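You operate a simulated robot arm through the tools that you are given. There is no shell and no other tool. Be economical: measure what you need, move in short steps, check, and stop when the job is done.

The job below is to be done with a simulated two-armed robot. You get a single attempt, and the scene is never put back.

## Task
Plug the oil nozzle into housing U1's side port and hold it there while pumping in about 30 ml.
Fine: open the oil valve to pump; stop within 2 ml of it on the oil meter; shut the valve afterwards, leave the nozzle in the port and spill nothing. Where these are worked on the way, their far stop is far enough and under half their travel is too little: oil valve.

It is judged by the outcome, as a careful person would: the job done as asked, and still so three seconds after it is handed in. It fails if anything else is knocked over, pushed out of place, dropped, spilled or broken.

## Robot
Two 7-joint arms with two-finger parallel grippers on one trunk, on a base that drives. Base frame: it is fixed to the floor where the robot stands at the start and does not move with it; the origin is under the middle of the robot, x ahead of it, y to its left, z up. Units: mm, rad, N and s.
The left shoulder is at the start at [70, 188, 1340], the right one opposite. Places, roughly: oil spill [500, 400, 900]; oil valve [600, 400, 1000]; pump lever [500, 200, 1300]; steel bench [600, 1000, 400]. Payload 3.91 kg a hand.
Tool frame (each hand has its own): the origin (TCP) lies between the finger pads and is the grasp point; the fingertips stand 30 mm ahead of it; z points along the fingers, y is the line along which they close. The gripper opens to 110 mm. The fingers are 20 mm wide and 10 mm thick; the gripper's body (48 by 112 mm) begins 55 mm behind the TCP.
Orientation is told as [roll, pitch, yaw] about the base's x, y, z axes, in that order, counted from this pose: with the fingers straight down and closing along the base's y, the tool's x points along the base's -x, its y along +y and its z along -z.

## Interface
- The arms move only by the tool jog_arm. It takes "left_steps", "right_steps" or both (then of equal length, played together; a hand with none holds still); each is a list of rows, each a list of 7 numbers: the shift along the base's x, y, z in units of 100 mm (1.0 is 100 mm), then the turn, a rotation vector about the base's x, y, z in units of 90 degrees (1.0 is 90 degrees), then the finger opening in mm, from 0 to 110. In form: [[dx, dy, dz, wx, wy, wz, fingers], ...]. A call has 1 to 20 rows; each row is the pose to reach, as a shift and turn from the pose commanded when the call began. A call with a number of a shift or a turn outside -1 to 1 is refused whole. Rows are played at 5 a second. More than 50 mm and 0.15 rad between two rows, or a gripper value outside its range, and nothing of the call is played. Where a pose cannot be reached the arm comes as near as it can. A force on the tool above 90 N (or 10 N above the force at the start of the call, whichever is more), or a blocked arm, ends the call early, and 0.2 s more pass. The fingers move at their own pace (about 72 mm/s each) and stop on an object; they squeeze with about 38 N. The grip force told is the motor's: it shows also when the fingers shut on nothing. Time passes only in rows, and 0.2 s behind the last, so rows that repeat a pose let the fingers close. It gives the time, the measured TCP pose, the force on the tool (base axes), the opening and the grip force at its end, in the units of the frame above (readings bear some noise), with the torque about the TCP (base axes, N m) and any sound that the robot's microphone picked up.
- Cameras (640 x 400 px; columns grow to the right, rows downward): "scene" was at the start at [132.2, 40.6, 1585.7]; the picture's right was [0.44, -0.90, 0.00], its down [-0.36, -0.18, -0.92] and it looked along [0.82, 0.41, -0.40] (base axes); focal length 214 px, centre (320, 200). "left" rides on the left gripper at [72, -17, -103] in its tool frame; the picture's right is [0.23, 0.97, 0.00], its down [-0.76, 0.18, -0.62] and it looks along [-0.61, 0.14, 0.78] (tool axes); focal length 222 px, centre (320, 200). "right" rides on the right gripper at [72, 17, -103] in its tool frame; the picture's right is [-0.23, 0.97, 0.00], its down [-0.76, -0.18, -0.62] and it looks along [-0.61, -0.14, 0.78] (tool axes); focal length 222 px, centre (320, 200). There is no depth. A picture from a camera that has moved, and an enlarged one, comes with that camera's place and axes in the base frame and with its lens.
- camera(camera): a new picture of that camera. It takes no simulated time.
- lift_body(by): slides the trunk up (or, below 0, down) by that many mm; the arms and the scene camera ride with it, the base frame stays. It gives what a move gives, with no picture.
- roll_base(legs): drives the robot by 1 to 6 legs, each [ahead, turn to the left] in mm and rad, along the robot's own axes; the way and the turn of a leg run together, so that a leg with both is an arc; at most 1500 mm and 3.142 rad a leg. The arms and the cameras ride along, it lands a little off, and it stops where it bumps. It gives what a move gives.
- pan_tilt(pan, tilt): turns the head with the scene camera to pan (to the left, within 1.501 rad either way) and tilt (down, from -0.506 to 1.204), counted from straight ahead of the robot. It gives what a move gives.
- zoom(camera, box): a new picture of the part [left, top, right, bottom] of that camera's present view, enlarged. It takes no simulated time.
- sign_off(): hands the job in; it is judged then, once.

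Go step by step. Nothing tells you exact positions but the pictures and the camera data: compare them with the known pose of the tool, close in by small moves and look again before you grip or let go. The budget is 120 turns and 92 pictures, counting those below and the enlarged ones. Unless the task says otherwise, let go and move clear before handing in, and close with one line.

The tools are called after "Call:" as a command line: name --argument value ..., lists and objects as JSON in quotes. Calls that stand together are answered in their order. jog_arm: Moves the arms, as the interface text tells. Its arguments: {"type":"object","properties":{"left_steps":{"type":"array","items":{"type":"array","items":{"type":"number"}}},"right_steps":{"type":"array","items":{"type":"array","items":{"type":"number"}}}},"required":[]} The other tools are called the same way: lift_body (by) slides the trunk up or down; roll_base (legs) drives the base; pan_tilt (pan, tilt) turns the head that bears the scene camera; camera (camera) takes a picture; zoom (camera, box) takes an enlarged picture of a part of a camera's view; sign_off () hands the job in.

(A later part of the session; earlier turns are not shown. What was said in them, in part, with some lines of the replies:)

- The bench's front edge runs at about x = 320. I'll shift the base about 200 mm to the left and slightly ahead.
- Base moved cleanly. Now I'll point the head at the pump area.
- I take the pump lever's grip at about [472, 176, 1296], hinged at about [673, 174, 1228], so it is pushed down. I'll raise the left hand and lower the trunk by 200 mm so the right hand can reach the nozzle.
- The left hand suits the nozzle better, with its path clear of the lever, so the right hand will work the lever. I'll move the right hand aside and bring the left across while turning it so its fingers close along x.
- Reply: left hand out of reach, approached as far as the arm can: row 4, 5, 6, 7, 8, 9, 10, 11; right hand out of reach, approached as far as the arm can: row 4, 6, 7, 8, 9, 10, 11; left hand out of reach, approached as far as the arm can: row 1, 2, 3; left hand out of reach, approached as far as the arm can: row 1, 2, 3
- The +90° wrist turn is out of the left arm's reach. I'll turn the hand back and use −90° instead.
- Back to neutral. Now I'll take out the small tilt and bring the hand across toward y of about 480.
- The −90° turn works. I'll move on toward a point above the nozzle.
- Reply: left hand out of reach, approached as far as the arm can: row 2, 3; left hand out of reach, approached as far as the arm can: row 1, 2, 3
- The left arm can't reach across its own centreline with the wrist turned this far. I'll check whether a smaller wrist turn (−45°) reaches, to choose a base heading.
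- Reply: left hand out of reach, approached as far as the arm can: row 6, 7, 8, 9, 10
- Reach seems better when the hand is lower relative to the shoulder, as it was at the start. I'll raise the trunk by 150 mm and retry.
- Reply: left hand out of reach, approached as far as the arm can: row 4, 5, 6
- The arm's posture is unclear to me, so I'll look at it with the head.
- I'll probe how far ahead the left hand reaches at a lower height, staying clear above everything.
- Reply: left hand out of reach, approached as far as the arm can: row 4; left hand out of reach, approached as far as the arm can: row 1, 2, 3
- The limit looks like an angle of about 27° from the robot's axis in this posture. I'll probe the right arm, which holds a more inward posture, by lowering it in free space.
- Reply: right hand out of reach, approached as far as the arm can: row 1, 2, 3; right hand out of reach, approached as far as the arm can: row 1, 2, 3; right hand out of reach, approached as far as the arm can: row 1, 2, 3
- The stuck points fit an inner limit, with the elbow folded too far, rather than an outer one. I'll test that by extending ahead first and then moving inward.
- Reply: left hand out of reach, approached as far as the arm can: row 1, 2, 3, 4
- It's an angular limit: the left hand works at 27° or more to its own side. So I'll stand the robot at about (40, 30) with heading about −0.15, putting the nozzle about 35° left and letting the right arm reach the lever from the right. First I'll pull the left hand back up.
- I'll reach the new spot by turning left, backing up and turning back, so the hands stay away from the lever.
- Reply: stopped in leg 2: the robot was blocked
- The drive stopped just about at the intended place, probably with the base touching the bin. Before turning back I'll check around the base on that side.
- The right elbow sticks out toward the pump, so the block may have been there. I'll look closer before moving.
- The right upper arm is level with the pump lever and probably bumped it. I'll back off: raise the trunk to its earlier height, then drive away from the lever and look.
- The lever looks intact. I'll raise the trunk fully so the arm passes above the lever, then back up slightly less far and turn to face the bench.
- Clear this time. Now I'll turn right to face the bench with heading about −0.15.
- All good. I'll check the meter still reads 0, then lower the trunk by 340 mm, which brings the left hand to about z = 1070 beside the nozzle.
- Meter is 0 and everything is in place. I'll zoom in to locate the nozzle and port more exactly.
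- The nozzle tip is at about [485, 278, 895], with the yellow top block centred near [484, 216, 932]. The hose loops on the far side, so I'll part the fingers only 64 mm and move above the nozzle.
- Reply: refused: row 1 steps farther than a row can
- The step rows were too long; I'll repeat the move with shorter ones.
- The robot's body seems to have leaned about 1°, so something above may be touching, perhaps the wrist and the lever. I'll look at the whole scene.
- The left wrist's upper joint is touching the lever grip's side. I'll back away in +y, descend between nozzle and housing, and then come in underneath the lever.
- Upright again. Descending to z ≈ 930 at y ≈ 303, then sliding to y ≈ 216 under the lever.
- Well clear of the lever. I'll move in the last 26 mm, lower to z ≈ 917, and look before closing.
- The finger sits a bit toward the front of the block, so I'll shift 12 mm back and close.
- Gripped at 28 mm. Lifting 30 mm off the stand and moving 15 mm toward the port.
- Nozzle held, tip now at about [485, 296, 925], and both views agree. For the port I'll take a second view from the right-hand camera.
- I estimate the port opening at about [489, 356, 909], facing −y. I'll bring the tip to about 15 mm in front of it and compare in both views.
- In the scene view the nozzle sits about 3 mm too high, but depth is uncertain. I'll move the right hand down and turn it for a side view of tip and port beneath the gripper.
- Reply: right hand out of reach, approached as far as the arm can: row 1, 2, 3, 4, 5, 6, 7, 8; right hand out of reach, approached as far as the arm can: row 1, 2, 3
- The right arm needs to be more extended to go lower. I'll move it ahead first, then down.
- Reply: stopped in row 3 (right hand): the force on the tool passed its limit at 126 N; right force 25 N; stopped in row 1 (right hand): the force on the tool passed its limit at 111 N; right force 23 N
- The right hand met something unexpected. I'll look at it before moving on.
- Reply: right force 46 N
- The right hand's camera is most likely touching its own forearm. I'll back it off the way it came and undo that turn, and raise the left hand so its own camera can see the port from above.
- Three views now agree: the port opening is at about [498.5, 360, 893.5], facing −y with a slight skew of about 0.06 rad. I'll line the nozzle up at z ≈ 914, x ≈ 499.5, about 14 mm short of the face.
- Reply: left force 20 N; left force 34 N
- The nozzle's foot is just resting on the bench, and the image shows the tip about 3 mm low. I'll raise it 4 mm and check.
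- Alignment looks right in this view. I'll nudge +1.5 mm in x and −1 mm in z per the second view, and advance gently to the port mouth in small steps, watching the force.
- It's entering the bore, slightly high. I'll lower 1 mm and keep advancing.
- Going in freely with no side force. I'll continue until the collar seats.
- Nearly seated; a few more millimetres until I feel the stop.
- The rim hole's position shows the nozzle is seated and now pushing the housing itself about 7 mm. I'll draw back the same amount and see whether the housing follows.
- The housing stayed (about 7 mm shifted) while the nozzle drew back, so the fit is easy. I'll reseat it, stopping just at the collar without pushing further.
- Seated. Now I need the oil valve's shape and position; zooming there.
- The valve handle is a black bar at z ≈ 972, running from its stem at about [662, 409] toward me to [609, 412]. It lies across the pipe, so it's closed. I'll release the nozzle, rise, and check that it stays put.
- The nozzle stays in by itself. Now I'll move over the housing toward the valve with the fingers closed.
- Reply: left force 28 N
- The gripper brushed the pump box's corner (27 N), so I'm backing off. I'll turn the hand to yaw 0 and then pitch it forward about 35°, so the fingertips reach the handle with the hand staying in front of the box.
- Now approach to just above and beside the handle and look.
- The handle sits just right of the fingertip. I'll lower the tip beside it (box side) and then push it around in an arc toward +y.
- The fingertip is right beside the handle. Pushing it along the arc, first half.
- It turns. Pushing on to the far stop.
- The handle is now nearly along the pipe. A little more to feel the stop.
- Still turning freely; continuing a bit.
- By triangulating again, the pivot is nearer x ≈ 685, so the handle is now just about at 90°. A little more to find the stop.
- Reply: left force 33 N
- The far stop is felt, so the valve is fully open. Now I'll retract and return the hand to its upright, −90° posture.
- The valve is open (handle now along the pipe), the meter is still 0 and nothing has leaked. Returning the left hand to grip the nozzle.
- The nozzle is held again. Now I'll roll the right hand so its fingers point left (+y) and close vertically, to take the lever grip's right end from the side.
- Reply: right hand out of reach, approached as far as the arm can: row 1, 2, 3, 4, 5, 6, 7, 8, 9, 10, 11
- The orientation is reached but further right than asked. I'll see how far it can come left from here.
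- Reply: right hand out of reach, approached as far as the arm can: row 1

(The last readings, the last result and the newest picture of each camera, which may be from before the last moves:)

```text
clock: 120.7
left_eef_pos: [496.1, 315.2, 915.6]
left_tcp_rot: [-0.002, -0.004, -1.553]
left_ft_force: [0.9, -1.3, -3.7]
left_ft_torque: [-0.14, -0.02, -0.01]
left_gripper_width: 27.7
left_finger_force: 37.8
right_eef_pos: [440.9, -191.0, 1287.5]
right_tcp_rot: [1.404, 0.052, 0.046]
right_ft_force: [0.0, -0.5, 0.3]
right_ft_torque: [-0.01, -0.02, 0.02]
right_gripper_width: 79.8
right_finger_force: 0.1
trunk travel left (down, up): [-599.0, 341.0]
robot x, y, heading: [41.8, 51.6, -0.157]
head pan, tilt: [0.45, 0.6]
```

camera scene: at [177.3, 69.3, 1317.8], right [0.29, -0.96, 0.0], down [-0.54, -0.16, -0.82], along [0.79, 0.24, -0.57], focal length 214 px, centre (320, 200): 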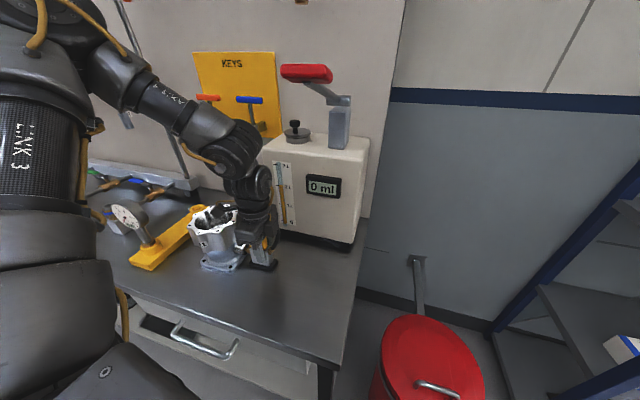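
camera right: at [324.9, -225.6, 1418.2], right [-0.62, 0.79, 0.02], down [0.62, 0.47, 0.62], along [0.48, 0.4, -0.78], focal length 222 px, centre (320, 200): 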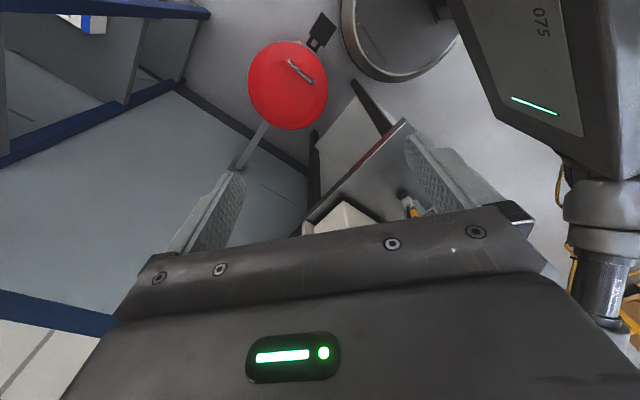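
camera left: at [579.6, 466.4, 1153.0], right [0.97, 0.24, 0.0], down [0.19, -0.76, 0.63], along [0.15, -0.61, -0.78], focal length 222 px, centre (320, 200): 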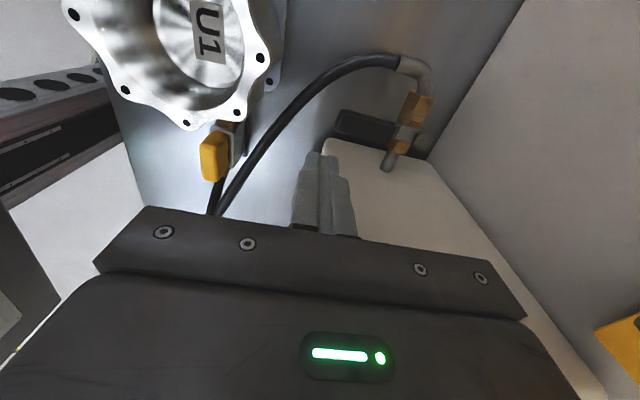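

It moves freely left now. Continuing toward the grip's right end, stopping about 45 mm short to look.

Call:
jog_arm --right_steps '[[0.05, 0.33, 0.02, 0, 0, 0, 80], [0.1, 0.66, 0.04, 0, 0, 0, 80], [0.15, 1.0, 0.05, 0, 0, 0, 80]]'

Call:
jog_arm --right_steps '[[0.05, 0.33, 0.02, 0, 0, 0, 80], [0.1, 0.66, 0.03, 0, 0, 0, 80], [0.15, 0.98, 0.04, 0, 0, 0, 80]]'

Call:
jog_arm --right_steps '[[0, 0.3, 0, 0, 0, 0, 80], [0, 0.6, 0, 0, 0, 0, 80], [0, 0.75, 0, 0, 0, 0, 80]]'

Call:
pan_tilt --pan 0.4 --tilt 0.3

Call:
camera --camera "scene"

Call:
camera --camera "right"

```text
clock: 121.5
left_eef_pos: [496.9, 316.4, 915.4]
left_tcp_rot: [-0.004, -0.003, -1.554]
left_ft_force: [-0.5, 0.3, -1.7]
left_ft_torque: [0.02, 0.01, 0.0]
left_gripper_width: 27.7
left_finger_force: 38.1
right_eef_pos: [458.4, -88.3, 1295.3]
right_tcp_rot: [1.405, 0.055, 0.046]
right_ft_force: [0.8, -0.3, 0.4]
right_ft_torque: [0.01, -0.02, 0.0]
right_gripper_width: 80.1
right_finger_force: 0.0
trunk travel left (down, up): [-599.0, 341.0]
robot x, y, heading: [42.8, 54.0, -0.157]
head pan, tilt: [0.45, 0.6]
```

```text
clock: 122.3
left_eef_pos: [496.4, 315.2, 915.2]
left_tcp_rot: [-0.003, -0.005, -1.552]
left_ft_force: [-0.2, -0.8, -2.1]
left_ft_torque: [-0.07, 0.01, 0.02]
left_gripper_width: 27.7
left_finger_force: 37.5
right_eef_pos: [472.9, 9.7, 1299.8]
right_tcp_rot: [1.403, 0.055, 0.044]
right_ft_force: [0.6, -0.3, -0.1]
right_ft_torque: [0.01, 0.0, 0.0]
right_gripper_width: 80.0
right_finger_force: 0.1
trunk travel left (down, up): [-599.0, 341.0]
robot x, y, heading: [43.6, 53.1, -0.156]
head pan, tilt: [0.45, 0.6]
```

```text
clock: 123.1
left_eef_pos: [496.1, 315.8, 916.4]
left_tcp_rot: [-0.001, -0.003, -1.553]
left_ft_force: [1.2, -1.2, -3.6]
left_ft_torque: [-0.23, -0.03, -0.08]
left_gripper_width: 27.5
left_finger_force: 37.9
right_eef_pos: [474.1, 83.6, 1298.2]
right_tcp_rot: [1.406, 0.055, 0.047]
right_ft_force: [-0.1, 0.1, 1.5]
right_ft_torque: [-0.02, 0.01, -0.01]
right_gripper_width: 79.8
right_finger_force: 0.0
trunk travel left (down, up): [-599.0, 341.0]
robot x, y, heading: [41.6, 53.7, -0.159]
head pan, tilt: [0.45, 0.6]
```

```text
clock: 123.9
left_eef_pos: [497.0, 315.0, 915.8]
left_tcp_rot: [-0.002, -0.003, -1.553]
left_ft_force: [0.8, -0.8, -2.5]
left_ft_torque: [-0.09, -0.03, -0.05]
left_gripper_width: 27.6
left_finger_force: 38.0
right_eef_pos: [472.4, 83.3, 1299.8]
right_tcp_rot: [1.404, 0.053, 0.043]
right_ft_force: [0.3, 0.0, 0.1]
right_ft_torque: [0.02, 0.0, 0.0]
right_gripper_width: 79.9
right_finger_force: 0.0
trunk travel left (down, up): [-599.0, 341.0]
robot x, y, heading: [43.2, 52.8, -0.157]
head pan, tilt: [0.4, 0.3]
```

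```text
15 pictures are left
camera scene: at [183.5, 66.6, 1345.2], right [0.24, -0.97, 0.0], down [-0.29, -0.07, -0.95], along [0.93, 0.23, -0.3], focal length 214 px, centre (320, 200)
```

scene: 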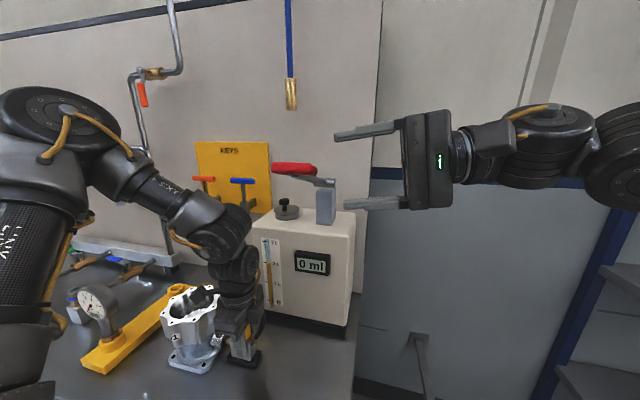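

```text
14 pictures are left
camera right: at [407.5, -18.1, 1336.7], right [0.27, 0.17, 0.95], down [0.79, -0.61, -0.11], along [0.56, 0.77, -0.3], focal length 222 px, centre (320, 200)
```

right: 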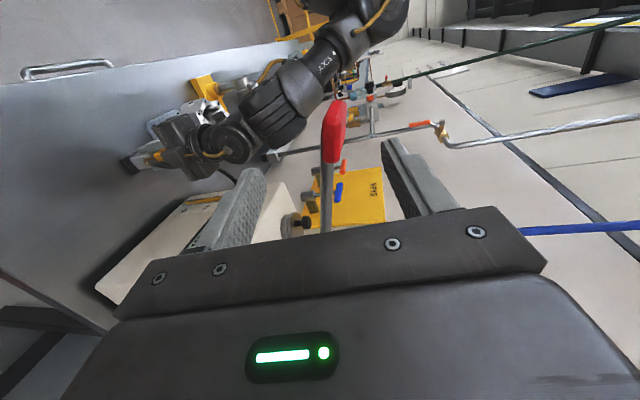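

The grip lies neatly between the right fingers. I'll move in 58 mm and close on the grip's right end.

Call:
jog_arm --right_steps '[[0, 0.2, 0, 0, 0, 0, 80], [0, 0.4, 0, 0, 0, 0, 80], [0, 0.58, -0.02, 0, 0, 0, 80], [0, 0.58, -0.02, 0, 0, 0, 50], [0, 0.58, -0.02, 0, 0, 0, 20], [0, 0.58, -0.02, 0, 0, 0, 0], [0, 0.58, -0.02, 0, 0, 0, 0]]'

Call:
zoom --camera "scene" --box '[220, 120, 440, 300]'

```text
clock: 125.5
left_eef_pos: [496.8, 315.3, 916.1]
left_tcp_rot: [-0.002, -0.001, -1.551]
left_ft_force: [-0.2, 0.5, -1.9]
left_ft_torque: [-0.02, 0.01, -0.04]
left_gripper_width: 27.7
left_finger_force: 38.1
right_eef_pos: [472.0, 142.5, 1294.8]
right_tcp_rot: [1.404, 0.055, 0.046]
right_ft_force: [-2.2, -0.9, -3.5]
right_ft_torque: [0.95, 1.02, -0.39]
right_gripper_width: 23.8
right_finger_force: 44.5
trunk travel left (down, up): [-599.0, 341.0]
robot x, y, heading: [43.2, 48.8, -0.153]
head pan, tilt: [0.4, 0.3]
```

```text
2.22 times, centred on (330, 210) of scene
camera zoom: at [183.4, 66.5, 1345.2], right [0.24, -0.97, 0.0], down [-0.29, -0.07, -0.96], along [0.93, 0.23, -0.3], focal length 477 px, centre (298, 178)
```

zoom: 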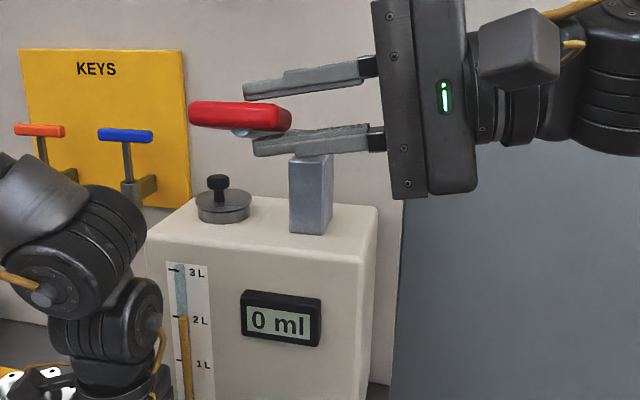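

Gripped. I'll push the lever down about 10° along its arc and read the meter.

Call:
jog_arm --right_steps '[[-0.03, 0, -0.1, 0, -0.035, 0, 0], [-0.055, 0, -0.2, 0, -0.07, 0, 0], [-0.078, 0, -0.3, 0, -0.105, 0, 0], [-0.078, 0, -0.3, 0, -0.105, 0, 0]]'

Call:
zoom --camera "scene" --box '[160, 120, 440, 380]'

```text
clock: 126.5
left_eef_pos: [496.4, 315.5, 916.0]
left_tcp_rot: [-0.003, -0.003, -1.554]
left_ft_force: [-3.2, -1.9, -1.1]
left_ft_torque: [0.04, 0.04, 0.17]
left_gripper_width: 27.6
left_finger_force: 37.7
right_eef_pos: [465.6, 141.4, 1265.1]
right_tcp_rot: [1.398, -0.109, 0.045]
right_ft_force: [3.0, 3.2, -5.3]
right_ft_torque: [1.03, 1.17, -0.3]
right_gripper_width: 24.2
right_finger_force: 45.4
trunk travel left (down, up): [-599.0, 341.0]
robot x, y, heading: [46.8, 52.8, -0.155]
head pan, tilt: [0.4, 0.3]
```

```text
1.54 times, centred on (300, 250) of scene
camera zoom: at [184.4, 66.9, 1345.2], right [0.24, -0.97, 0.0], down [-0.29, -0.07, -0.95], along [0.93, 0.23, -0.3], focal length 330 px, centre (351, 123)
```

zoom: 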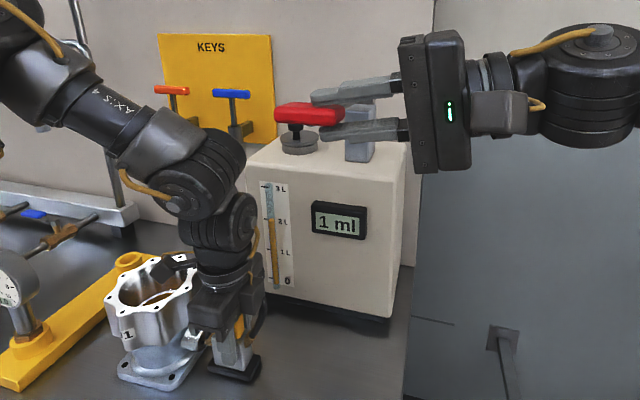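

1 ml after the first 10°. Continuing the stroke another 10°.

Call:
jog_arm --right_steps '[[-0.015, 0, -0.12, 0, -0.037, 0, 0], [-0.026, 0, -0.25, 0, -0.074, 0, 0], [-0.033, 0, -0.37, 0, -0.11, 0, 0], [-0.033, 0, -0.37, 0, -0.11, 0, 0]]'

Call:
zoom --camera "scene" --box '[160, 120, 440, 380]'

```text
clock: 127.5
left_eef_pos: [498.2, 315.9, 914.6]
left_tcp_rot: [-0.002, -0.004, -1.554]
left_ft_force: [-1.6, -2.8, -0.3]
left_ft_torque: [0.1, 0.07, 0.17]
left_gripper_width: 27.9
left_finger_force: 37.4
right_eef_pos: [462.4, 140.3, 1229.5]
right_tcp_rot: [1.39, -0.279, 0.046]
right_ft_force: [9.4, 4.7, -2.4]
right_ft_torque: [1.11, 1.06, -0.3]
right_gripper_width: 23.9
right_finger_force: 44.7
trunk travel left (down, up): [-599.0, 341.0]
robot x, y, heading: [42.3, 52.4, -0.163]
head pan, tilt: [0.4, 0.3]
```

```text
1.54 times, centred on (300, 250) of scene
camera zoom: at [185.7, 67.4, 1345.0], right [0.24, -0.97, 0.0], down [-0.29, -0.07, -0.95], along [0.93, 0.23, -0.3], focal length 330 px, centre (351, 123)
```

zoom: 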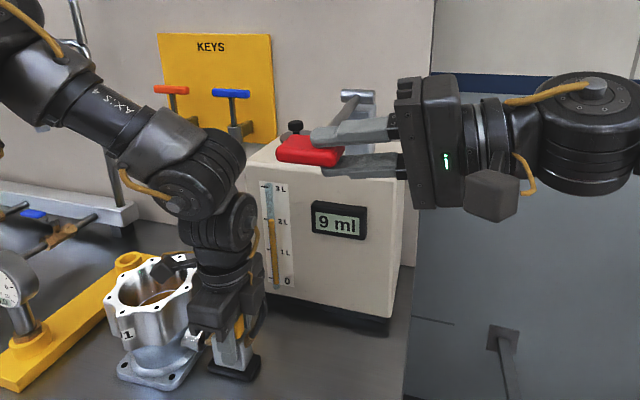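

9 ml now (about 0.8 ml per degree). Continuing with another 12°, correcting x slightly.

Call:
jog_arm --right_steps '[[0.03, 0, -0.15, 0, -0.044, 0, 0], [0.06, 0, -0.3, 0, -0.088, 0, 0], [0.085, 0, -0.44, 0, -0.133, 0, 0], [0.085, 0, -0.44, 0, -0.133, 0, 0]]'

Call:
zoom --camera "scene" --box '[160, 120, 440, 380]'

```text
clock: 128.5
left_eef_pos: [496.6, 313.5, 914.6]
left_tcp_rot: [-0.004, 0.0, -1.554]
left_ft_force: [0.7, 0.1, -6.1]
left_ft_torque: [-0.32, -0.02, -0.06]
left_gripper_width: 27.8
left_finger_force: 38.1
right_eef_pos: [467.9, 138.9, 1188.5]
right_tcp_rot: [1.385, -0.496, 0.047]
right_ft_force: [8.0, -4.3, 20.1]
right_ft_torque: [1.51, 0.96, -0.56]
right_gripper_width: 23.8
right_finger_force: 44.9
trunk travel left (down, up): [-599.0, 341.0]
robot x, y, heading: [39.4, 50.6, -0.155]
head pan, tilt: [0.4, 0.3]
```

```text
1.54 times, centred on (300, 250) of scene
camera zoom: at [184.1, 65.2, 1345.5], right [0.24, -0.97, 0.0], down [-0.29, -0.07, -0.96], along [0.93, 0.23, -0.3], focal length 330 px, centre (351, 123)
```

zoom: 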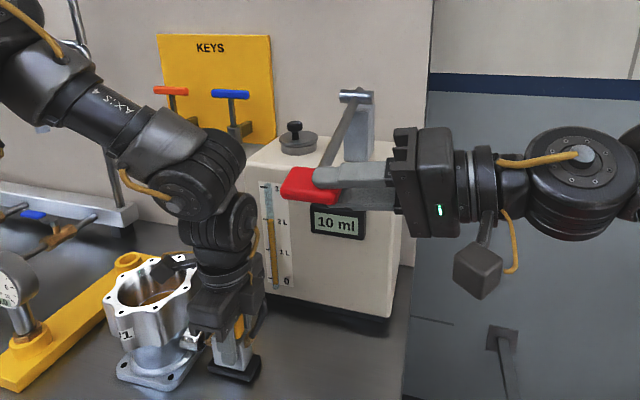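

10 ml with the bottom stop felt, so a full stroke gives about 10 ml and three strokes should do it. Raising the lever back up along the same arc.

Call:
jog_arm --right_steps '[[-0.025, 0, 0.14, 0, 0.045, 0, 0], [-0.055, 0, 0.29, 0, 0.09, 0, 0], [-0.08, 0, 0.44, 0, 0.133, 0, 0], [-0.078, 0, 0.56, 0, 0.169, 0, 0], [-0.067, 0, 0.69, 0, 0.206, 0, 0], [-0.052, 0, 0.81, 0, 0.243, 0, 0]]'

Call:
jog_arm --right_steps '[[0.023, 0, 0.1, 0, 0.035, 0, 0], [0.048, 0, 0.2, 0, 0.07, 0, 0], [0.078, 0, 0.3, 0, 0.105, 0, 0], [0.078, 0, 0.3, 0, 0.105, 0, 0]]'

Call:
zoom --camera "scene" --box '[160, 120, 440, 380]'

```text
clock: 129.9
left_eef_pos: [496.5, 313.3, 914.5]
left_tcp_rot: [-0.004, -0.002, -1.553]
left_ft_force: [1.0, 1.3, -6.1]
left_ft_torque: [-0.37, -0.02, -0.07]
left_gripper_width: 27.8
left_finger_force: 37.9
right_eef_pos: [464.7, 138.7, 1266.6]
right_tcp_rot: [1.402, -0.109, 0.049]
right_ft_force: [-4.0, -10.0, -5.7]
right_ft_torque: [0.95, 1.31, -0.08]
right_gripper_width: 24.2
right_finger_force: 45.2
trunk travel left (down, up): [-599.0, 341.0]
robot x, y, heading: [39.5, 52.2, -0.156]
head pan, tilt: [0.4, 0.3]
```

```text
clock: 130.9
left_eef_pos: [495.3, 312.8, 915.9]
left_tcp_rot: [-0.001, -0.001, -1.551]
left_ft_force: [0.0, 1.8, -6.9]
left_ft_torque: [-0.39, 0.0, 0.0]
left_gripper_width: 27.7
left_finger_force: 37.6
right_eef_pos: [472.7, 138.1, 1297.5]
right_tcp_rot: [1.407, 0.052, 0.045]
right_ft_force: [-4.8, -12.7, -2.5]
right_ft_torque: [0.94, 1.11, -0.03]
right_gripper_width: 24.1
right_finger_force: 44.5
trunk travel left (down, up): [-599.0, 341.0]
robot x, y, heading: [41.7, 56.9, -0.158]
head pan, tilt: [0.4, 0.3]
```

```text
1.54 times, centred on (300, 250) of scene
camera zoom: at [183.1, 63.5, 1345.3], right [0.24, -0.97, 0.0], down [-0.29, -0.07, -0.96], along [0.93, 0.23, -0.3], focal length 330 px, centre (351, 123)
```

zoom: 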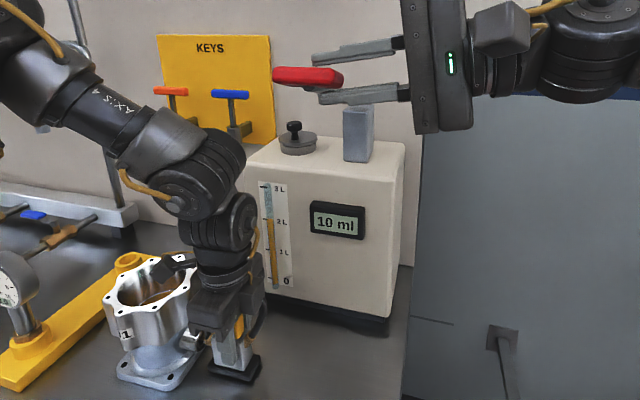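

10 ml holds and the housing takes it without leaks. Second full stroke now, easing the side load by 3 mm.

Call:
jog_arm --right_steps '[[-0.03, -0.03, -0.1, 0, -0.035, 0, 0], [-0.055, -0.03, -0.2, 0, -0.07, 0, 0], [-0.078, -0.03, -0.3, 0, -0.105, 0, 0]]'

Call:
jog_arm --right_steps '[[-0.013, 0, -0.12, 0, -0.037, 0, 0], [-0.022, 0, -0.25, 0, -0.074, 0, 0], [-0.025, 0, -0.37, 0, -0.11, 0, 0], [0.0, 0, -0.52, 0, -0.154, 0, 0], [0.03, 0, -0.67, 0, -0.198, 0, 0], [0.055, 0, -0.81, 0, -0.243, 0, 0], [0.055, 0, -0.81, 0, -0.243, 0, 0]]'

Call:
zoom --camera "scene" --box '[160, 120, 440, 380]'

```text
clock: 131.7
left_eef_pos: [497.0, 314.4, 915.8]
left_tcp_rot: [-0.003, -0.002, -1.552]
left_ft_force: [-2.4, -1.8, -1.0]
left_ft_torque: [0.06, 0.04, 0.15]
left_gripper_width: 27.7
left_finger_force: 38.4
right_eef_pos: [466.3, 140.3, 1266.0]
right_tcp_rot: [1.398, -0.109, 0.045]
right_ft_force: [7.1, 3.1, -6.1]
right_ft_torque: [1.09, 1.34, 0.13]
right_gripper_width: 24.0
right_finger_force: 45.5
trunk travel left (down, up): [-599.0, 341.0]
robot x, y, heading: [43.5, 54.0, -0.153]
head pan, tilt: [0.4, 0.3]
```

```text
clock: 133.3
left_eef_pos: [495.4, 315.4, 915.4]
left_tcp_rot: [-0.002, -0.004, -1.552]
left_ft_force: [0.9, -2.5, -3.6]
left_ft_torque: [-0.11, 0.01, -0.01]
left_gripper_width: 27.5
left_finger_force: 38.2
right_eef_pos: [469.0, 138.3, 1188.4]
right_tcp_rot: [1.381, -0.496, 0.052]
right_ft_force: [2.4, 7.3, 13.8]
right_ft_torque: [1.28, 0.97, -0.03]
right_gripper_width: 23.9
right_finger_force: 44.9
trunk travel left (down, up): [-599.0, 341.0]
robot x, y, heading: [44.8, 52.7, -0.155]
head pan, tilt: [0.4, 0.3]
```

```text
1.54 times, centred on (300, 250) of scene
camera zoom: at [183.0, 67.7, 1345.6], right [0.24, -0.97, 0.0], down [-0.29, -0.07, -0.96], along [0.93, 0.23, -0.3], focal length 330 px, centre (351, 123)
```

zoom: 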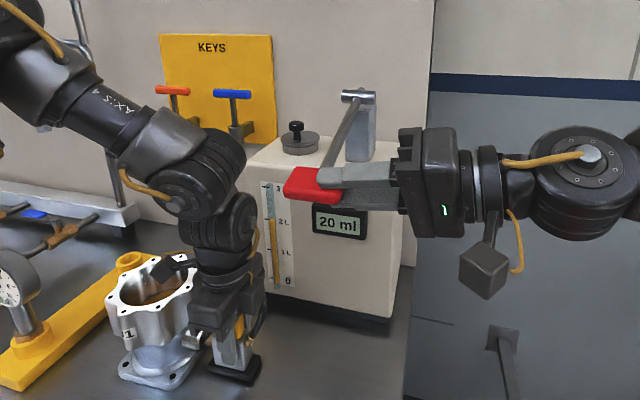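

20 ml exactly. I'll raise the lever and make the third stroke.

Call:
jog_arm --right_steps '[[-0.025, 0, 0.14, 0, 0.045, 0, 0], [-0.055, 0, 0.29, 0, 0.09, 0, 0], [-0.08, 0, 0.44, 0, 0.133, 0, 0], [-0.078, 0, 0.56, 0, 0.169, 0, 0], [-0.067, 0, 0.69, 0, 0.206, 0, 0], [-0.055, 0, 0.81, 0, 0.243, 0, 0]]'

Call:
jog_arm --right_steps '[[0.023, 0, 0.1, 0, 0.035, 0, 0], [0.048, 0, 0.2, 0, 0.07, 0, 0], [0.078, 0, 0.3, 0, 0.105, 0, 0], [0.078, 0, 0.3, 0, 0.105, 0, 0]]'

Call:
jog_arm --right_steps '[[-0.03, -0.0, -0.1, 0, -0.035, 0, 0], [-0.055, -0.0, -0.2, 0, -0.07, 0, 0], [-0.078, -0.0, -0.3, 0, -0.105, 0, 0]]'

Call:
jog_arm --right_steps '[[-0.013, 0, -0.12, 0, -0.037, 0, 0], [-0.022, 0, -0.25, 0, -0.074, 0, 0], [-0.025, 0, -0.37, 0, -0.11, 0, 0], [0.0, 0, -0.52, 0, -0.154, 0, 0], [0.03, 0, -0.67, 0, -0.198, 0, 0], [0.055, 0, -0.81, 0, -0.243, 0, 0], [0.055, 0, -0.81, 0, -0.243, 0, 0]]'

Call:
zoom --camera "scene" --box '[160, 120, 440, 380]'

```text
clock: 134.7
left_eef_pos: [497.4, 317.0, 915.0]
left_tcp_rot: [-0.003, -0.004, -1.552]
left_ft_force: [0.7, 0.2, -2.5]
left_ft_torque: [-0.08, 0.01, 0.0]
left_gripper_width: 27.8
left_finger_force: 37.9
right_eef_pos: [464.7, 137.5, 1266.0]
right_tcp_rot: [1.396, -0.11, 0.046]
right_ft_force: [-1.6, 3.3, -5.5]
right_ft_torque: [0.92, 1.28, 0.03]
right_gripper_width: 23.7
right_finger_force: 44.9
trunk travel left (down, up): [-599.0, 341.0]
robot x, y, heading: [40.3, 52.2, -0.153]
head pan, tilt: [0.4, 0.3]
```

```text
clock: 135.7
left_eef_pos: [497.4, 314.8, 916.6]
left_tcp_rot: [-0.003, -0.004, -1.553]
left_ft_force: [0.0, 0.1, -2.1]
left_ft_torque: [0.0, 0.03, -0.02]
left_gripper_width: 27.7
left_finger_force: 38.0
right_eef_pos: [472.0, 137.5, 1297.5]
right_tcp_rot: [1.406, 0.056, 0.043]
right_ft_force: [0.9, -0.3, -4.0]
right_ft_torque: [0.75, 1.0, -0.42]
right_gripper_width: 23.3
right_finger_force: 45.0
trunk travel left (down, up): [-599.0, 341.0]
robot x, y, heading: [43.0, 51.2, -0.157]
head pan, tilt: [0.4, 0.3]
```

```text
clock: 136.5
left_eef_pos: [496.3, 313.4, 915.7]
left_tcp_rot: [-0.005, -0.001, -1.553]
left_ft_force: [0.1, -0.7, -1.8]
left_ft_torque: [0.0, -0.02, -0.04]
left_gripper_width: 27.8
left_finger_force: 37.5
right_eef_pos: [463.8, 137.0, 1266.6]
right_tcp_rot: [1.398, -0.111, 0.045]
right_ft_force: [1.8, -6.6, -5.8]
right_ft_torque: [0.86, 1.43, -0.23]
right_gripper_width: 23.7
right_finger_force: 45.3
trunk travel left (down, up): [-599.0, 341.0]
robot x, y, heading: [45.4, 52.6, -0.159]
head pan, tilt: [0.4, 0.3]
```

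```text
clock: 138.1
left_eef_pos: [494.3, 314.0, 917.4]
left_tcp_rot: [0.0, -0.002, -1.553]
left_ft_force: [0.1, -0.9, -5.8]
left_ft_torque: [-0.3, -0.03, -0.04]
left_gripper_width: 27.7
left_finger_force: 38.3
right_eef_pos: [466.8, 136.1, 1189.5]
right_tcp_rot: [1.385, -0.496, 0.052]
right_ft_force: [-7.9, -8.6, 9.2]
right_ft_torque: [1.12, 0.99, 0.22]
right_gripper_width: 23.4
right_finger_force: 44.7
trunk travel left (down, up): [-599.0, 341.0]
robot x, y, heading: [43.8, 51.4, -0.157]
head pan, tilt: [0.4, 0.3]
```

```text
1.54 times, centred on (300, 250) of scene
camera zoom: at [181.1, 64.2, 1345.8], right [0.24, -0.97, 0.0], down [-0.29, -0.07, -0.96], along [0.93, 0.23, -0.29], focal length 330 px, centre (351, 123)
```

zoom: 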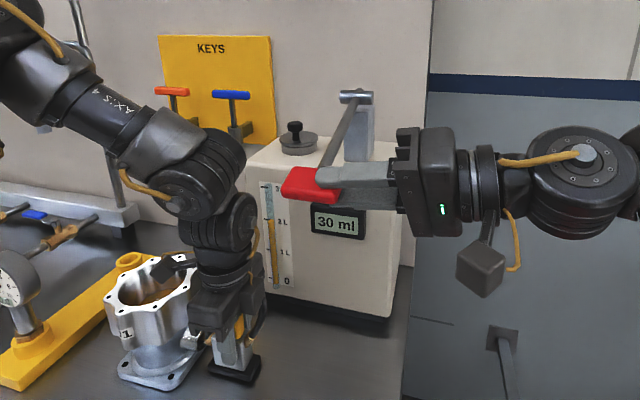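

30 ml on the meter. I'll return the lever to its raised position, open the right hand and back off to the right.

Call:
jog_arm --right_steps '[[-0.025, 0, 0.14, 0, 0.045, 0, 0], [-0.055, 0, 0.29, 0, 0.09, 0, 0], [-0.08, 0, 0.44, 0, 0.133, 0, 0], [-0.078, 0, 0.56, 0, 0.169, 0, 0], [-0.067, 0, 0.69, 0, 0.206, 0, 0], [-0.055, 0, 0.81, 0, 0.243, 0, 0]]'

Call:
jog_arm --right_steps '[[0.023, 0, 0.1, 0, 0.035, 0, 0], [0.048, 0, 0.2, 0, 0.07, 0, 0], [0.078, 0, 0.3, 0, 0.105, 0, 0], [0.078, 0, 0.3, 0, 0.105, 0, 0]]'

Call:
jog_arm --right_steps '[[0, 0, 0, 0, 0, 0, 50], [0, 0, 0, 0, 0, 0, 80], [0, 0, 0, 0, 0, 0, 80], [0, -0.3, 0, 0, 0, 0, 80], [0, -0.6, 0, 0, 0, 0, 80], [0, -1.0, 0, 0, 0, 0, 80]]'

Call:
jog_arm --right_steps '[[0, -0.4, 0, 0, 0, 0, 80], [0, -0.8, 0, 0, 0, 0, 80], [0, -1.0, 0, 0, 0, 0, 80]]'

```text
clock: 139.5
left_eef_pos: [498.3, 312.5, 917.0]
left_tcp_rot: [-0.004, -0.004, -1.554]
left_ft_force: [-2.0, -0.2, -3.1]
left_ft_torque: [-0.04, 0.01, 0.13]
left_gripper_width: 27.7
left_finger_force: 37.8
right_eef_pos: [466.1, 137.2, 1267.0]
right_tcp_rot: [1.4, -0.109, 0.044]
right_ft_force: [3.2, -6.4, -4.8]
right_ft_torque: [0.88, 1.1, 0.06]
right_gripper_width: 23.2
right_finger_force: 44.9
trunk travel left (down, up): [-599.0, 341.0]
robot x, y, heading: [46.9, 50.8, -0.156]
head pan, tilt: [0.4, 0.3]
```

```text
clock: 140.5
left_eef_pos: [496.5, 313.3, 916.9]
left_tcp_rot: [-0.003, -0.003, -1.552]
left_ft_force: [0.9, 0.5, -2.6]
left_ft_torque: [-0.07, -0.02, -0.03]
left_gripper_width: 27.8
left_finger_force: 38.0
right_eef_pos: [471.5, 136.8, 1295.7]
right_tcp_rot: [1.407, 0.056, 0.046]
right_ft_force: [-0.8, -4.0, -5.1]
right_ft_torque: [0.8, 0.95, -0.14]
right_gripper_width: 23.0
right_finger_force: 45.1
trunk travel left (down, up): [-599.0, 341.0]
robot x, y, heading: [42.4, 54.8, -0.154]
head pan, tilt: [0.4, 0.3]
```

```text
clock: 141.9
left_eef_pos: [495.9, 314.3, 915.0]
left_tcp_rot: [-0.004, 0.002, -1.551]
left_ft_force: [0.0, -1.3, -6.8]
left_ft_torque: [-0.27, 0.02, 0.06]
left_gripper_width: 27.9
left_finger_force: 38.3
right_eef_pos: [468.6, 35.1, 1296.1]
right_tcp_rot: [1.408, 0.054, 0.046]
right_ft_force: [-0.2, -0.3, -1.1]
right_ft_torque: [0.02, -0.01, 0.01]
right_gripper_width: 80.2
right_finger_force: 0.0
trunk travel left (down, up): [-599.0, 341.0]
robot x, y, heading: [44.8, 54.4, -0.162]
head pan, tilt: [0.4, 0.3]
```

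```text
clock: 142.7
left_eef_pos: [497.3, 314.8, 916.3]
left_tcp_rot: [-0.001, -0.002, -1.553]
left_ft_force: [-0.1, 0.6, -1.8]
left_ft_torque: [-0.01, -0.01, -0.01]
left_gripper_width: 27.7
left_finger_force: 38.1
right_eef_pos: [467.1, -63.2, 1296.6]
right_tcp_rot: [1.407, 0.054, 0.046]
right_ft_force: [-0.5, -0.1, 0.6]
right_ft_torque: [0.01, -0.01, 0.02]
right_gripper_width: 80.3
right_finger_force: 0.1
trunk travel left (down, up): [-599.0, 341.0]
robot x, y, heading: [43.9, 53.1, -0.155]
head pan, tilt: [0.4, 0.3]
```

Now the left hand: release the nozzle gently, rise, and set up for shutting the valve.

Call:
jog_arm --left_steps '[[0, 0, 0, 0, 0, 0, 40], [0, 0, 0, 0, 0, 0, 56], [0, 0, 0, 0, 0, 0, 56], [0, 0, 0.2, 0, 0, 0, 56], [0, 0, 0.45, 0, 0, 0, 56], [0, 0, 0.7, 0, 0, 0, 56], [0, 0, 1.0, 0, 0, 0, 56]]'

Call:
jog_arm --left_steps '[[0.05, 0, 0.4, 0, 0, 0, 0], [0.1, 0.2, 0.8, 0, 0, 0, 0], [0.2, 0.55, 0.8, 0, 0, 0, 0], [0.28, 0.86, 0.8, 0, 0, 0, 0]]'

Call:
jog_arm --left_steps '[[0, 0.05, 0, 0, 0, 0.09, 0], [0, 0.1, 0, 0, 0, 0.18, 0], [0, 0.15, 0, 0, 0, 0.27, 0], [0, 0.2, 0, 0, 0, 0.36, 0], [0, 0.25, 0, 0, 0, 0.45, 0], [0, 0.3, 0, 0, 0, 0.54, 0], [0, 0.35, 0, 0, 0, 0.63, 0], [0, 0.4, 0, 0, 0, 0.72, 0], [0, 0.45, 0, 0, 0, 0.81, 0], [0, 0.5, 0, 0, 0, 0.9, 0], [0, 0.56, 0, 0, 0, 0.98, 0]]'

Call:
jog_arm --left_steps '[[0, 0, 0, 0, -0.09, 0, 0], [0, 0, 0, 0, -0.18, 0, 0], [0, 0, 0, 0, -0.278, 0, 0]]'

Call:
jog_arm --left_steps '[[0.3, 0, -0.03, 0, 0, 0, 0], [0.6, 0, -0.06, 0, 0, 0, 0], [0.9, 0, -0.1, 0, 0, 0, 0]]'

Call:
camera --camera "left"

```text
clock: 144.3
left_eef_pos: [497.0, 312.8, 1018.0]
left_tcp_rot: [-0.002, -0.002, -1.551]
left_ft_force: [0.6, -0.6, 0.0]
left_ft_torque: [-0.01, -0.04, -0.02]
left_gripper_width: 56.3
left_finger_force: 0.0
right_eef_pos: [467.3, -62.6, 1296.5]
right_tcp_rot: [1.406, 0.053, 0.044]
right_ft_force: [-0.3, 0.5, -0.2]
right_ft_torque: [0.0, 0.02, -0.05]
right_gripper_width: 79.9
right_finger_force: 0.1
trunk travel left (down, up): [-599.0, 341.0]
robot x, y, heading: [44.3, 49.0, -0.154]
head pan, tilt: [0.4, 0.3]
```

```text
clock: 145.3
left_eef_pos: [526.8, 401.6, 1098.6]
left_tcp_rot: [0.0, -0.003, -1.555]
left_ft_force: [0.4, 0.0, 0.3]
left_ft_torque: [0.0, -0.03, 0.01]
left_gripper_width: 0.0
left_finger_force: 37.6
right_eef_pos: [467.8, -61.5, 1298.3]
right_tcp_rot: [1.405, 0.053, 0.044]
right_ft_force: [-0.1, 0.9, 0.6]
right_ft_torque: [-0.01, -0.02, 0.03]
right_gripper_width: 79.8
right_finger_force: 0.0
trunk travel left (down, up): [-599.0, 341.0]
robot x, y, heading: [44.9, 53.1, -0.156]
head pan, tilt: [0.4, 0.3]
```

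```text
clock: 147.7
left_eef_pos: [526.0, 458.2, 1095.5]
left_tcp_rot: [-0.003, -0.003, -0.01]
left_ft_force: [0.2, 0.3, -0.6]
left_ft_torque: [0.0, 0.0, -0.03]
left_gripper_width: 0.0
left_finger_force: 37.7
right_eef_pos: [467.5, -61.9, 1296.1]
right_tcp_rot: [1.404, 0.054, 0.044]
right_ft_force: [-0.4, -0.4, -0.3]
right_ft_torque: [-0.01, 0.06, -0.01]
right_gripper_width: 79.9
right_finger_force: 0.1
trunk travel left (down, up): [-599.0, 341.0]
robot x, y, heading: [45.3, 53.8, -0.153]
head pan, tilt: [0.4, 0.3]
```

```text
refused: row 3 steps farther than a row can; nothing moved
```

```text
clock: 148.5
left_eef_pos: [613.7, 456.8, 1084.6]
left_tcp_rot: [-0.003, -0.001, -0.015]
left_ft_force: [0.2, -0.2, 1.2]
left_ft_torque: [0.0, 0.02, 0.01]
left_gripper_width: 0.0
left_finger_force: 38.1
right_eef_pos: [469.7, -62.3, 1295.5]
right_tcp_rot: [1.406, 0.057, 0.046]
right_ft_force: [0.5, 0.2, -0.7]
right_ft_torque: [0.0, 0.03, 0.0]
right_gripper_width: 79.8
right_finger_force: 0.1
trunk travel left (down, up): [-599.0, 341.0]
robot x, y, heading: [42.7, 51.9, -0.155]
head pan, tilt: [0.4, 0.3]
```

```text
6 pictures are left
camera left: at [542.4, 442.0, 1188.7], right [-0.21, 0.98, 0.0], down [0.76, 0.17, 0.62], along [0.61, 0.13, -0.78], focal length 222 px, centre (320, 200)
```

left: 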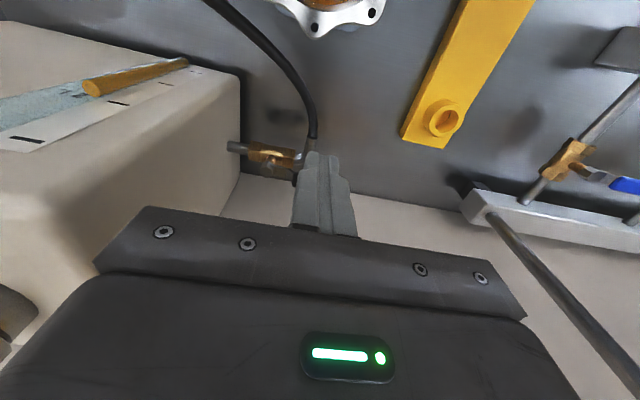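

Still upright here (the pitch row was refused), so I'll pitch now in shorter rows, move ahead past the handle near the wall, then lower behind it.

Call:
jog_arm --left_steps '[[0, 0, 0, 0, -0.07, 0, 0], [0, 0, 0, 0, -0.14, 0, 0], [0, 0, 0, 0, -0.21, 0, 0], [0, 0, 0, 0, -0.278, 0, 0]]'

Call:
jog_arm --left_steps '[[0.3, 0, -0.1, 0, 0, 0, 0], [0.6, 0, -0.2, 0, 0, 0, 0], [0.91, 0, -0.28, 0, 0, 0, 0], [0.91, 0, -0.28, 0, 0, 0, 0]]'

Call:
camera --camera "left"

```text
clock: 149.5
left_eef_pos: [612.6, 458.2, 1085.4]
left_tcp_rot: [0.004, -0.442, -0.014]
left_ft_force: [0.6, 1.2, -0.4]
left_ft_torque: [0.01, 0.05, -0.01]
left_gripper_width: 0.0
left_finger_force: 38.0
right_eef_pos: [468.4, -61.2, 1297.7]
right_tcp_rot: [1.406, 0.054, 0.046]
right_ft_force: [0.7, 0.3, 0.0]
right_ft_torque: [-0.01, -0.02, -0.01]
right_gripper_width: 80.1
right_finger_force: 0.1
trunk travel left (down, up): [-599.0, 341.0]
robot x, y, heading: [44.8, 54.8, -0.157]
head pan, tilt: [0.4, 0.3]
```

```text
clock: 150.5
left_eef_pos: [701.0, 456.0, 1058.1]
left_tcp_rot: [0.006, -0.434, -0.015]
left_ft_force: [-32.5, -6.6, -13.8]
left_ft_torque: [0.65, -2.05, -0.61]
left_gripper_width: 0.2
left_finger_force: 37.4
right_eef_pos: [462.2, -61.7, 1298.5]
right_tcp_rot: [1.405, 0.051, 0.048]
right_ft_force: [-0.3, 0.4, 0.6]
right_ft_torque: [-0.03, 0.0, 0.0]
right_gripper_width: 80.2
right_finger_force: 0.0
trunk travel left (down, up): [-599.0, 341.0]
robot x, y, heading: [43.3, 52.0, -0.151]
head pan, tilt: [0.4, 0.3]
```

```text
5 pictures are left
camera left: at [590.9, 441.2, 1121.9], right [-0.19, 0.98, -0.09], down [0.43, 0.17, 0.89], along [0.88, 0.13, -0.45], focal length 222 px, centre (320, 200)
```

left: 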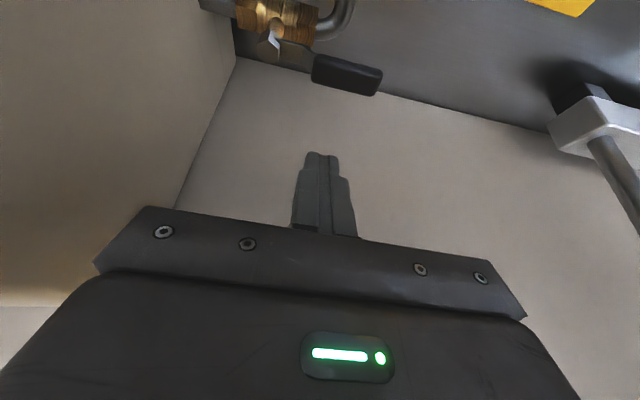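

The upper part brushed a key hook on the wall board (32 N), so I'll back off, pitch a bit more and go lower before moving ahead over the handle.

Call:
jog_arm --left_steps '[[-0.15, 0, 0, 0, 0, 0, 0], [-0.35, 0, -0.1, 0, -0.04, 0, 0], [-0.35, 0, -0.25, 0, -0.08, 0, 0], [-0.35, 0, -0.33, 0, -0.111, 0, 0], [-0.35, 0, -0.33, 0, -0.111, 0, 0]]'

Call:
jog_arm --left_steps '[[0.1, 0, 0, 0, 0, 0, 0], [0.2, 0, 0, 0, 0, 0, 0], [0.3, 0, 0, 0, 0, 0, 0], [0.36, 0, 0, 0, 0, 0, 0], [0.36, 0, 0, 0, 0, 0, 0]]'

```text
clock: 151.7
left_eef_pos: [671.1, 455.4, 1027.0]
left_tcp_rot: [0.007, -0.614, -0.015]
left_ft_force: [-0.8, 0.5, -0.5]
left_ft_torque: [0.02, 0.02, 0.01]
left_gripper_width: 0.0
left_finger_force: 37.6
right_eef_pos: [468.2, -61.7, 1296.7]
right_tcp_rot: [1.406, 0.055, 0.045]
right_ft_force: [0.0, -0.1, -0.8]
right_ft_torque: [-0.02, 0.03, -0.01]
right_gripper_width: 80.2
right_finger_force: 0.0
trunk travel left (down, up): [-599.0, 341.0]
robot x, y, heading: [41.5, 52.6, -0.152]
head pan, tilt: [0.4, 0.3]
```

```text
clock: 152.9
left_eef_pos: [706.1, 455.4, 1025.8]
left_tcp_rot: [0.006, -0.613, -0.015]
left_ft_force: [-0.8, 0.6, 0.7]
left_ft_torque: [0.02, 0.04, -0.01]
left_gripper_width: 0.3
left_finger_force: 37.8
right_eef_pos: [468.5, -62.4, 1295.8]
right_tcp_rot: [1.407, 0.055, 0.046]
right_ft_force: [-0.7, 0.3, 0.6]
right_ft_torque: [0.0, 0.02, 0.02]
right_gripper_width: 79.9
right_finger_force: 0.1
trunk travel left (down, up): [-599.0, 341.0]
robot x, y, heading: [45.3, 51.1, -0.156]
head pan, tilt: [0.4, 0.3]
```

Clear. Lowering behind the handle, then I'll look.

Call:
jog_arm --left_steps '[[0, 0, -0.12, 0, 0, 0, 0], [0, 0, -0.24, 0, 0, 0, 0], [0, 0, -0.35, 0, 0, 0, 0], [0, 0, -0.35, 0, 0, 0, 0]]'

Call:
zoom --camera "left" --box '[180, 40, 460, 250]'

```text
clock: 153.9
left_eef_pos: [706.4, 455.4, 989.7]
left_tcp_rot: [0.007, -0.615, -0.015]
left_ft_force: [0.6, 0.7, 0.8]
left_ft_torque: [0.02, -0.01, 0.0]
left_gripper_width: 0.0
left_finger_force: 37.9
right_eef_pos: [467.7, -61.8, 1295.6]
right_tcp_rot: [1.406, 0.055, 0.045]
right_ft_force: [0.4, 0.2, -0.1]
right_ft_torque: [0.0, -0.02, -0.02]
right_gripper_width: 80.1
right_finger_force: 0.1
trunk travel left (down, up): [-599.0, 341.0]
robot x, y, heading: [45.8, 51.1, -0.156]
head pan, tilt: [0.4, 0.3]
```

```text
1.90 times, centred on (320, 145) of left
camera zoom: at [587.0, 440.5, 1032.7], right [-0.17, 0.98, -0.13], down [0.27, 0.17, 0.95], along [0.95, 0.13, -0.29], focal length 423 px, centre (320, 305)
```

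zoom: 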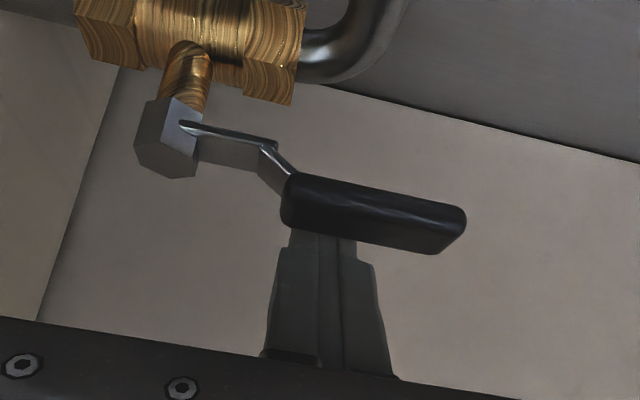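

The finger is behind the grip. Pulling the handle back along the arc toward its closed position.

Call:
jog_arm --left_steps '[[-0.1, 0, 0, 0, 0, 0, 0], [-0.2, 0.01, 0, 0, 0, 0, 0], [-0.32, 0.03, 0, 0, 0, 0, 0], [-0.43, 0.04, 0, 0, 0, 0, 0], [-0.55, 0.02, 0, 0, 0, 0, 0], [-0.66, -0.04, 0, 0, 0, 0, 0], [-0.66, -0.04, 0, 0, 0, 0, 0]]'

Call:
jog_arm --left_steps '[[-0.07, -0.06, 0, 0, 0, 0, 0], [-0.12, -0.12, 0, 0, 0, 0, 0], [-0.15, -0.17, 0, 0, 0, 0, 0], [-0.17, -0.22, 0, 0, 0, 0, 0], [-0.17, -0.22, 0, 0, 0, 0, 0]]'

Call:
zoom --camera "left" --box '[160, 40, 460, 250]'

```text
clock: 155.5
left_eef_pos: [639.9, 452.0, 989.3]
left_tcp_rot: [0.008, -0.612, -0.016]
left_ft_force: [-0.3, 0.7, -0.7]
left_ft_torque: [-0.02, 0.04, 0.0]
left_gripper_width: 0.1
left_finger_force: 37.9
right_eef_pos: [467.4, -60.9, 1296.9]
right_tcp_rot: [1.404, 0.055, 0.048]
right_ft_force: [-0.2, -0.1, 0.8]
right_ft_torque: [0.0, 0.04, -0.01]
right_gripper_width: 79.8
right_finger_force: 0.0
trunk travel left (down, up): [-599.0, 341.0]
robot x, y, heading: [45.9, 49.2, -0.16]
head pan, tilt: [0.4, 0.3]
```

```text
clock: 156.7
left_eef_pos: [622.7, 428.9, 990.1]
left_tcp_rot: [0.007, -0.613, -0.017]
left_ft_force: [-0.3, 0.0, -1.3]
left_ft_torque: [-0.01, -0.02, -0.03]
left_gripper_width: 0.0
left_finger_force: 37.9
right_eef_pos: [466.7, -62.4, 1296.7]
right_tcp_rot: [1.405, 0.054, 0.045]
right_ft_force: [-0.5, -0.5, 0.4]
right_ft_torque: [-0.05, -0.03, 0.03]
right_gripper_width: 80.1
right_finger_force: 0.1
trunk travel left (down, up): [-599.0, 341.0]
robot x, y, heading: [41.3, 49.4, -0.155]
head pan, tilt: [0.4, 0.3]
```

```text
1.90 times, centred on (310, 145) of left
camera zoom: at [503.3, 414.9, 1032.9], right [-0.17, 0.98, -0.13], down [0.27, 0.17, 0.95], along [0.95, 0.13, -0.29], focal length 423 px, centre (339, 305)
```

zoom: 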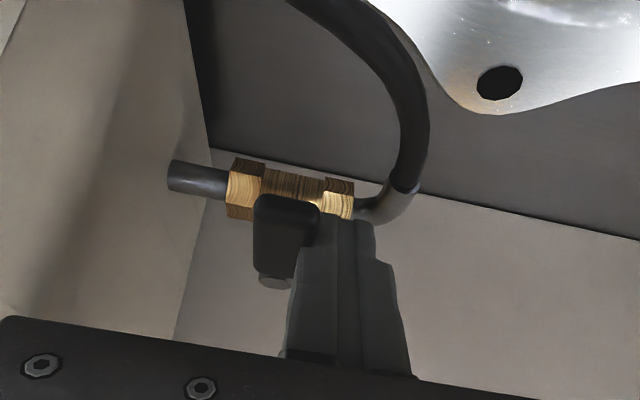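

The handle now points back toward me, nearly shut. Pressing on gently until the stop is felt.

Call:
jog_arm --left_steps '[[0, -0.03, 0, 0, 0, 0, 0], [0, -0.06, 0, 0, 0, 0, 0], [0, -0.06, 0, 0, 0, 0, 0]]'

Call:
jog_arm --left_steps '[[0, -0.03, 0, 0, 0, 0, 0], [0, -0.06, 0, 0, 0, 0, 0], [0, -0.06, 0, 0, 0, 0, 0]]'

```text
clock: 157.5
left_eef_pos: [622.0, 428.9, 990.7]
left_tcp_rot: [0.008, -0.615, -0.014]
left_ft_force: [-3.3, 18.4, 5.6]
left_ft_torque: [0.16, -0.04, 0.24]
left_gripper_width: 0.0
left_finger_force: 37.9
right_eef_pos: [466.3, -59.2, 1296.9]
right_tcp_rot: [1.403, 0.055, 0.045]
right_ft_force: [0.4, 0.7, 0.1]
right_ft_torque: [0.01, -0.01, 0.06]
right_gripper_width: 80.2
right_finger_force: 0.1
trunk travel left (down, up): [-599.0, 341.0]
robot x, y, heading: [45.7, 53.4, -0.152]
head pan, tilt: [0.4, 0.3]
```

```text
clock: 158.3
left_eef_pos: [623.1, 426.9, 989.6]
left_tcp_rot: [0.009, -0.616, -0.01]
left_ft_force: [0.7, 45.9, 18.5]
left_ft_torque: [0.45, -0.2, 0.71]
left_gripper_width: 0.0
left_finger_force: 37.3
right_eef_pos: [465.1, -54.4, 1297.5]
right_tcp_rot: [1.399, 0.052, 0.046]
right_ft_force: [0.4, -0.4, 0.1]
right_ft_torque: [0.03, 0.01, 0.01]
right_gripper_width: 80.4
right_finger_force: 0.1
trunk travel left (down, up): [-599.0, 341.0]
robot x, y, heading: [45.4, 52.5, -0.154]
head pan, tilt: [0.4, 0.3]
```

Firm stop (46 N): the valve is shut. Now I'll ease off, retract the left hand clear and take a final look.

Call:
jog_arm --left_steps '[[0, 0.15, 0, 0, 0, 0, 0], [0, 0.3, 0, 0, 0, 0, 0], [0, 0.3, 0.4, 0, 0, 0, 0], [-0.2, 0.4, 0.8, 0, 0, 0, 0], [-0.5, 0.5, 1.0, 0, 0, 0, 0]]'

Call:
jog_arm --left_steps '[[-0.3, 0.2, 0.2, 0, 0, 0, 0], [-0.6, 0.5, 0.4, 0, 0, 0, 0], [-0.9, 0.8, 0.5, 0, 0, 0, 0]]'

Call:
pan_tilt --pan 0.45 --tilt 0.5

Call:
zoom --camera "scene" --box '[160, 60, 400, 310]'

```text
clock: 159.5
left_eef_pos: [570.5, 470.9, 1089.6]
left_tcp_rot: [0.005, -0.615, -0.016]
left_ft_force: [-0.7, 1.0, -0.1]
left_ft_torque: [-0.03, 0.01, 0.0]
left_gripper_width: 0.0
left_finger_force: 37.3
right_eef_pos: [466.1, -61.0, 1297.4]
right_tcp_rot: [1.402, 0.052, 0.045]
right_ft_force: [-0.9, 0.8, 0.0]
right_ft_torque: [-0.06, 0.01, 0.0]
right_gripper_width: 80.0
right_finger_force: 0.1
trunk travel left (down, up): [-599.0, 341.0]
robot x, y, heading: [46.1, 51.3, -0.157]
head pan, tilt: [0.4, 0.3]
```

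```text
clock: 160.3
left_eef_pos: [482.8, 550.7, 1139.9]
left_tcp_rot: [0.005, -0.612, -0.015]
left_ft_force: [-0.3, 0.0, -0.3]
left_ft_torque: [0.0, -0.04, -0.02]
left_gripper_width: 0.1
left_finger_force: 37.5
right_eef_pos: [468.4, -60.9, 1296.1]
right_tcp_rot: [1.405, 0.054, 0.046]
right_ft_force: [-0.3, 0.6, 0.3]
right_ft_torque: [0.0, -0.01, 0.01]
right_gripper_width: 80.2
right_finger_force: 0.1
trunk travel left (down, up): [-599.0, 341.0]
robot x, y, heading: [45.7, 52.4, -0.153]
head pan, tilt: [0.4, 0.3]
```

```text
clock: 161.0
left_eef_pos: [484.3, 549.3, 1140.3]
left_tcp_rot: [0.007, -0.612, -0.016]
left_ft_force: [0.2, 0.0, 0.9]
left_ft_torque: [-0.02, -0.01, 0.03]
left_gripper_width: 0.0
left_finger_force: 38.2
right_eef_pos: [468.2, -62.1, 1297.0]
right_tcp_rot: [1.406, 0.053, 0.045]
right_ft_force: [0.4, 0.9, -0.2]
right_ft_torque: [-0.02, 0.01, -0.03]
right_gripper_width: 79.9
right_finger_force: 0.1
trunk travel left (down, up): [-599.0, 341.0]
robot x, y, heading: [44.1, 52.9, -0.15]
head pan, tilt: [0.45, 0.499]
```

```text
1.60 times, centred on (280, 185) of scene
camera zoom: at [179.7, 70.2, 1327.0], right [0.29, -0.96, 0.0], down [-0.46, -0.14, -0.88], along [0.84, 0.25, -0.48], focal length 343 px, centre (384, 224)
```

zoom: 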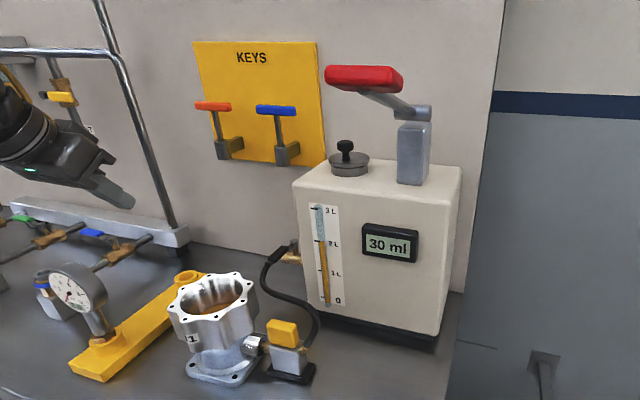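

30 ml, valve shut, keys and lever in place, no spill. One close check of the nozzle in the port.

Call:
zoom --camera "scene" --box '[215, 230, 295, 310]'

```text
5.00 times, centred on (255, 270) of scene
camera zoom: at [179.7, 70.2, 1327.0], right [0.29, -0.96, 0.0], down [-0.46, -0.14, -0.88], along [0.84, 0.25, -0.48], focal length 1072 px, centre (645, -150)
```

zoom: 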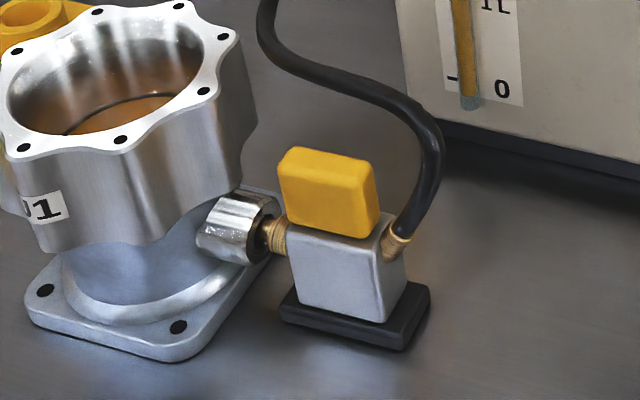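

The nozzle sits in the port with its collar at the face, the oil is in the housing and the bench is dry. Handing in.

Call:
sign_off

```text
The job is handed in.
```

I pumped 30 ml into U1 through the side port, shut the valve to its stop and left the nozzle in the port. Nothing spilled that I could see. Seating the nozzle slid the housing about 7 mm along the bench, and I did not move it back.
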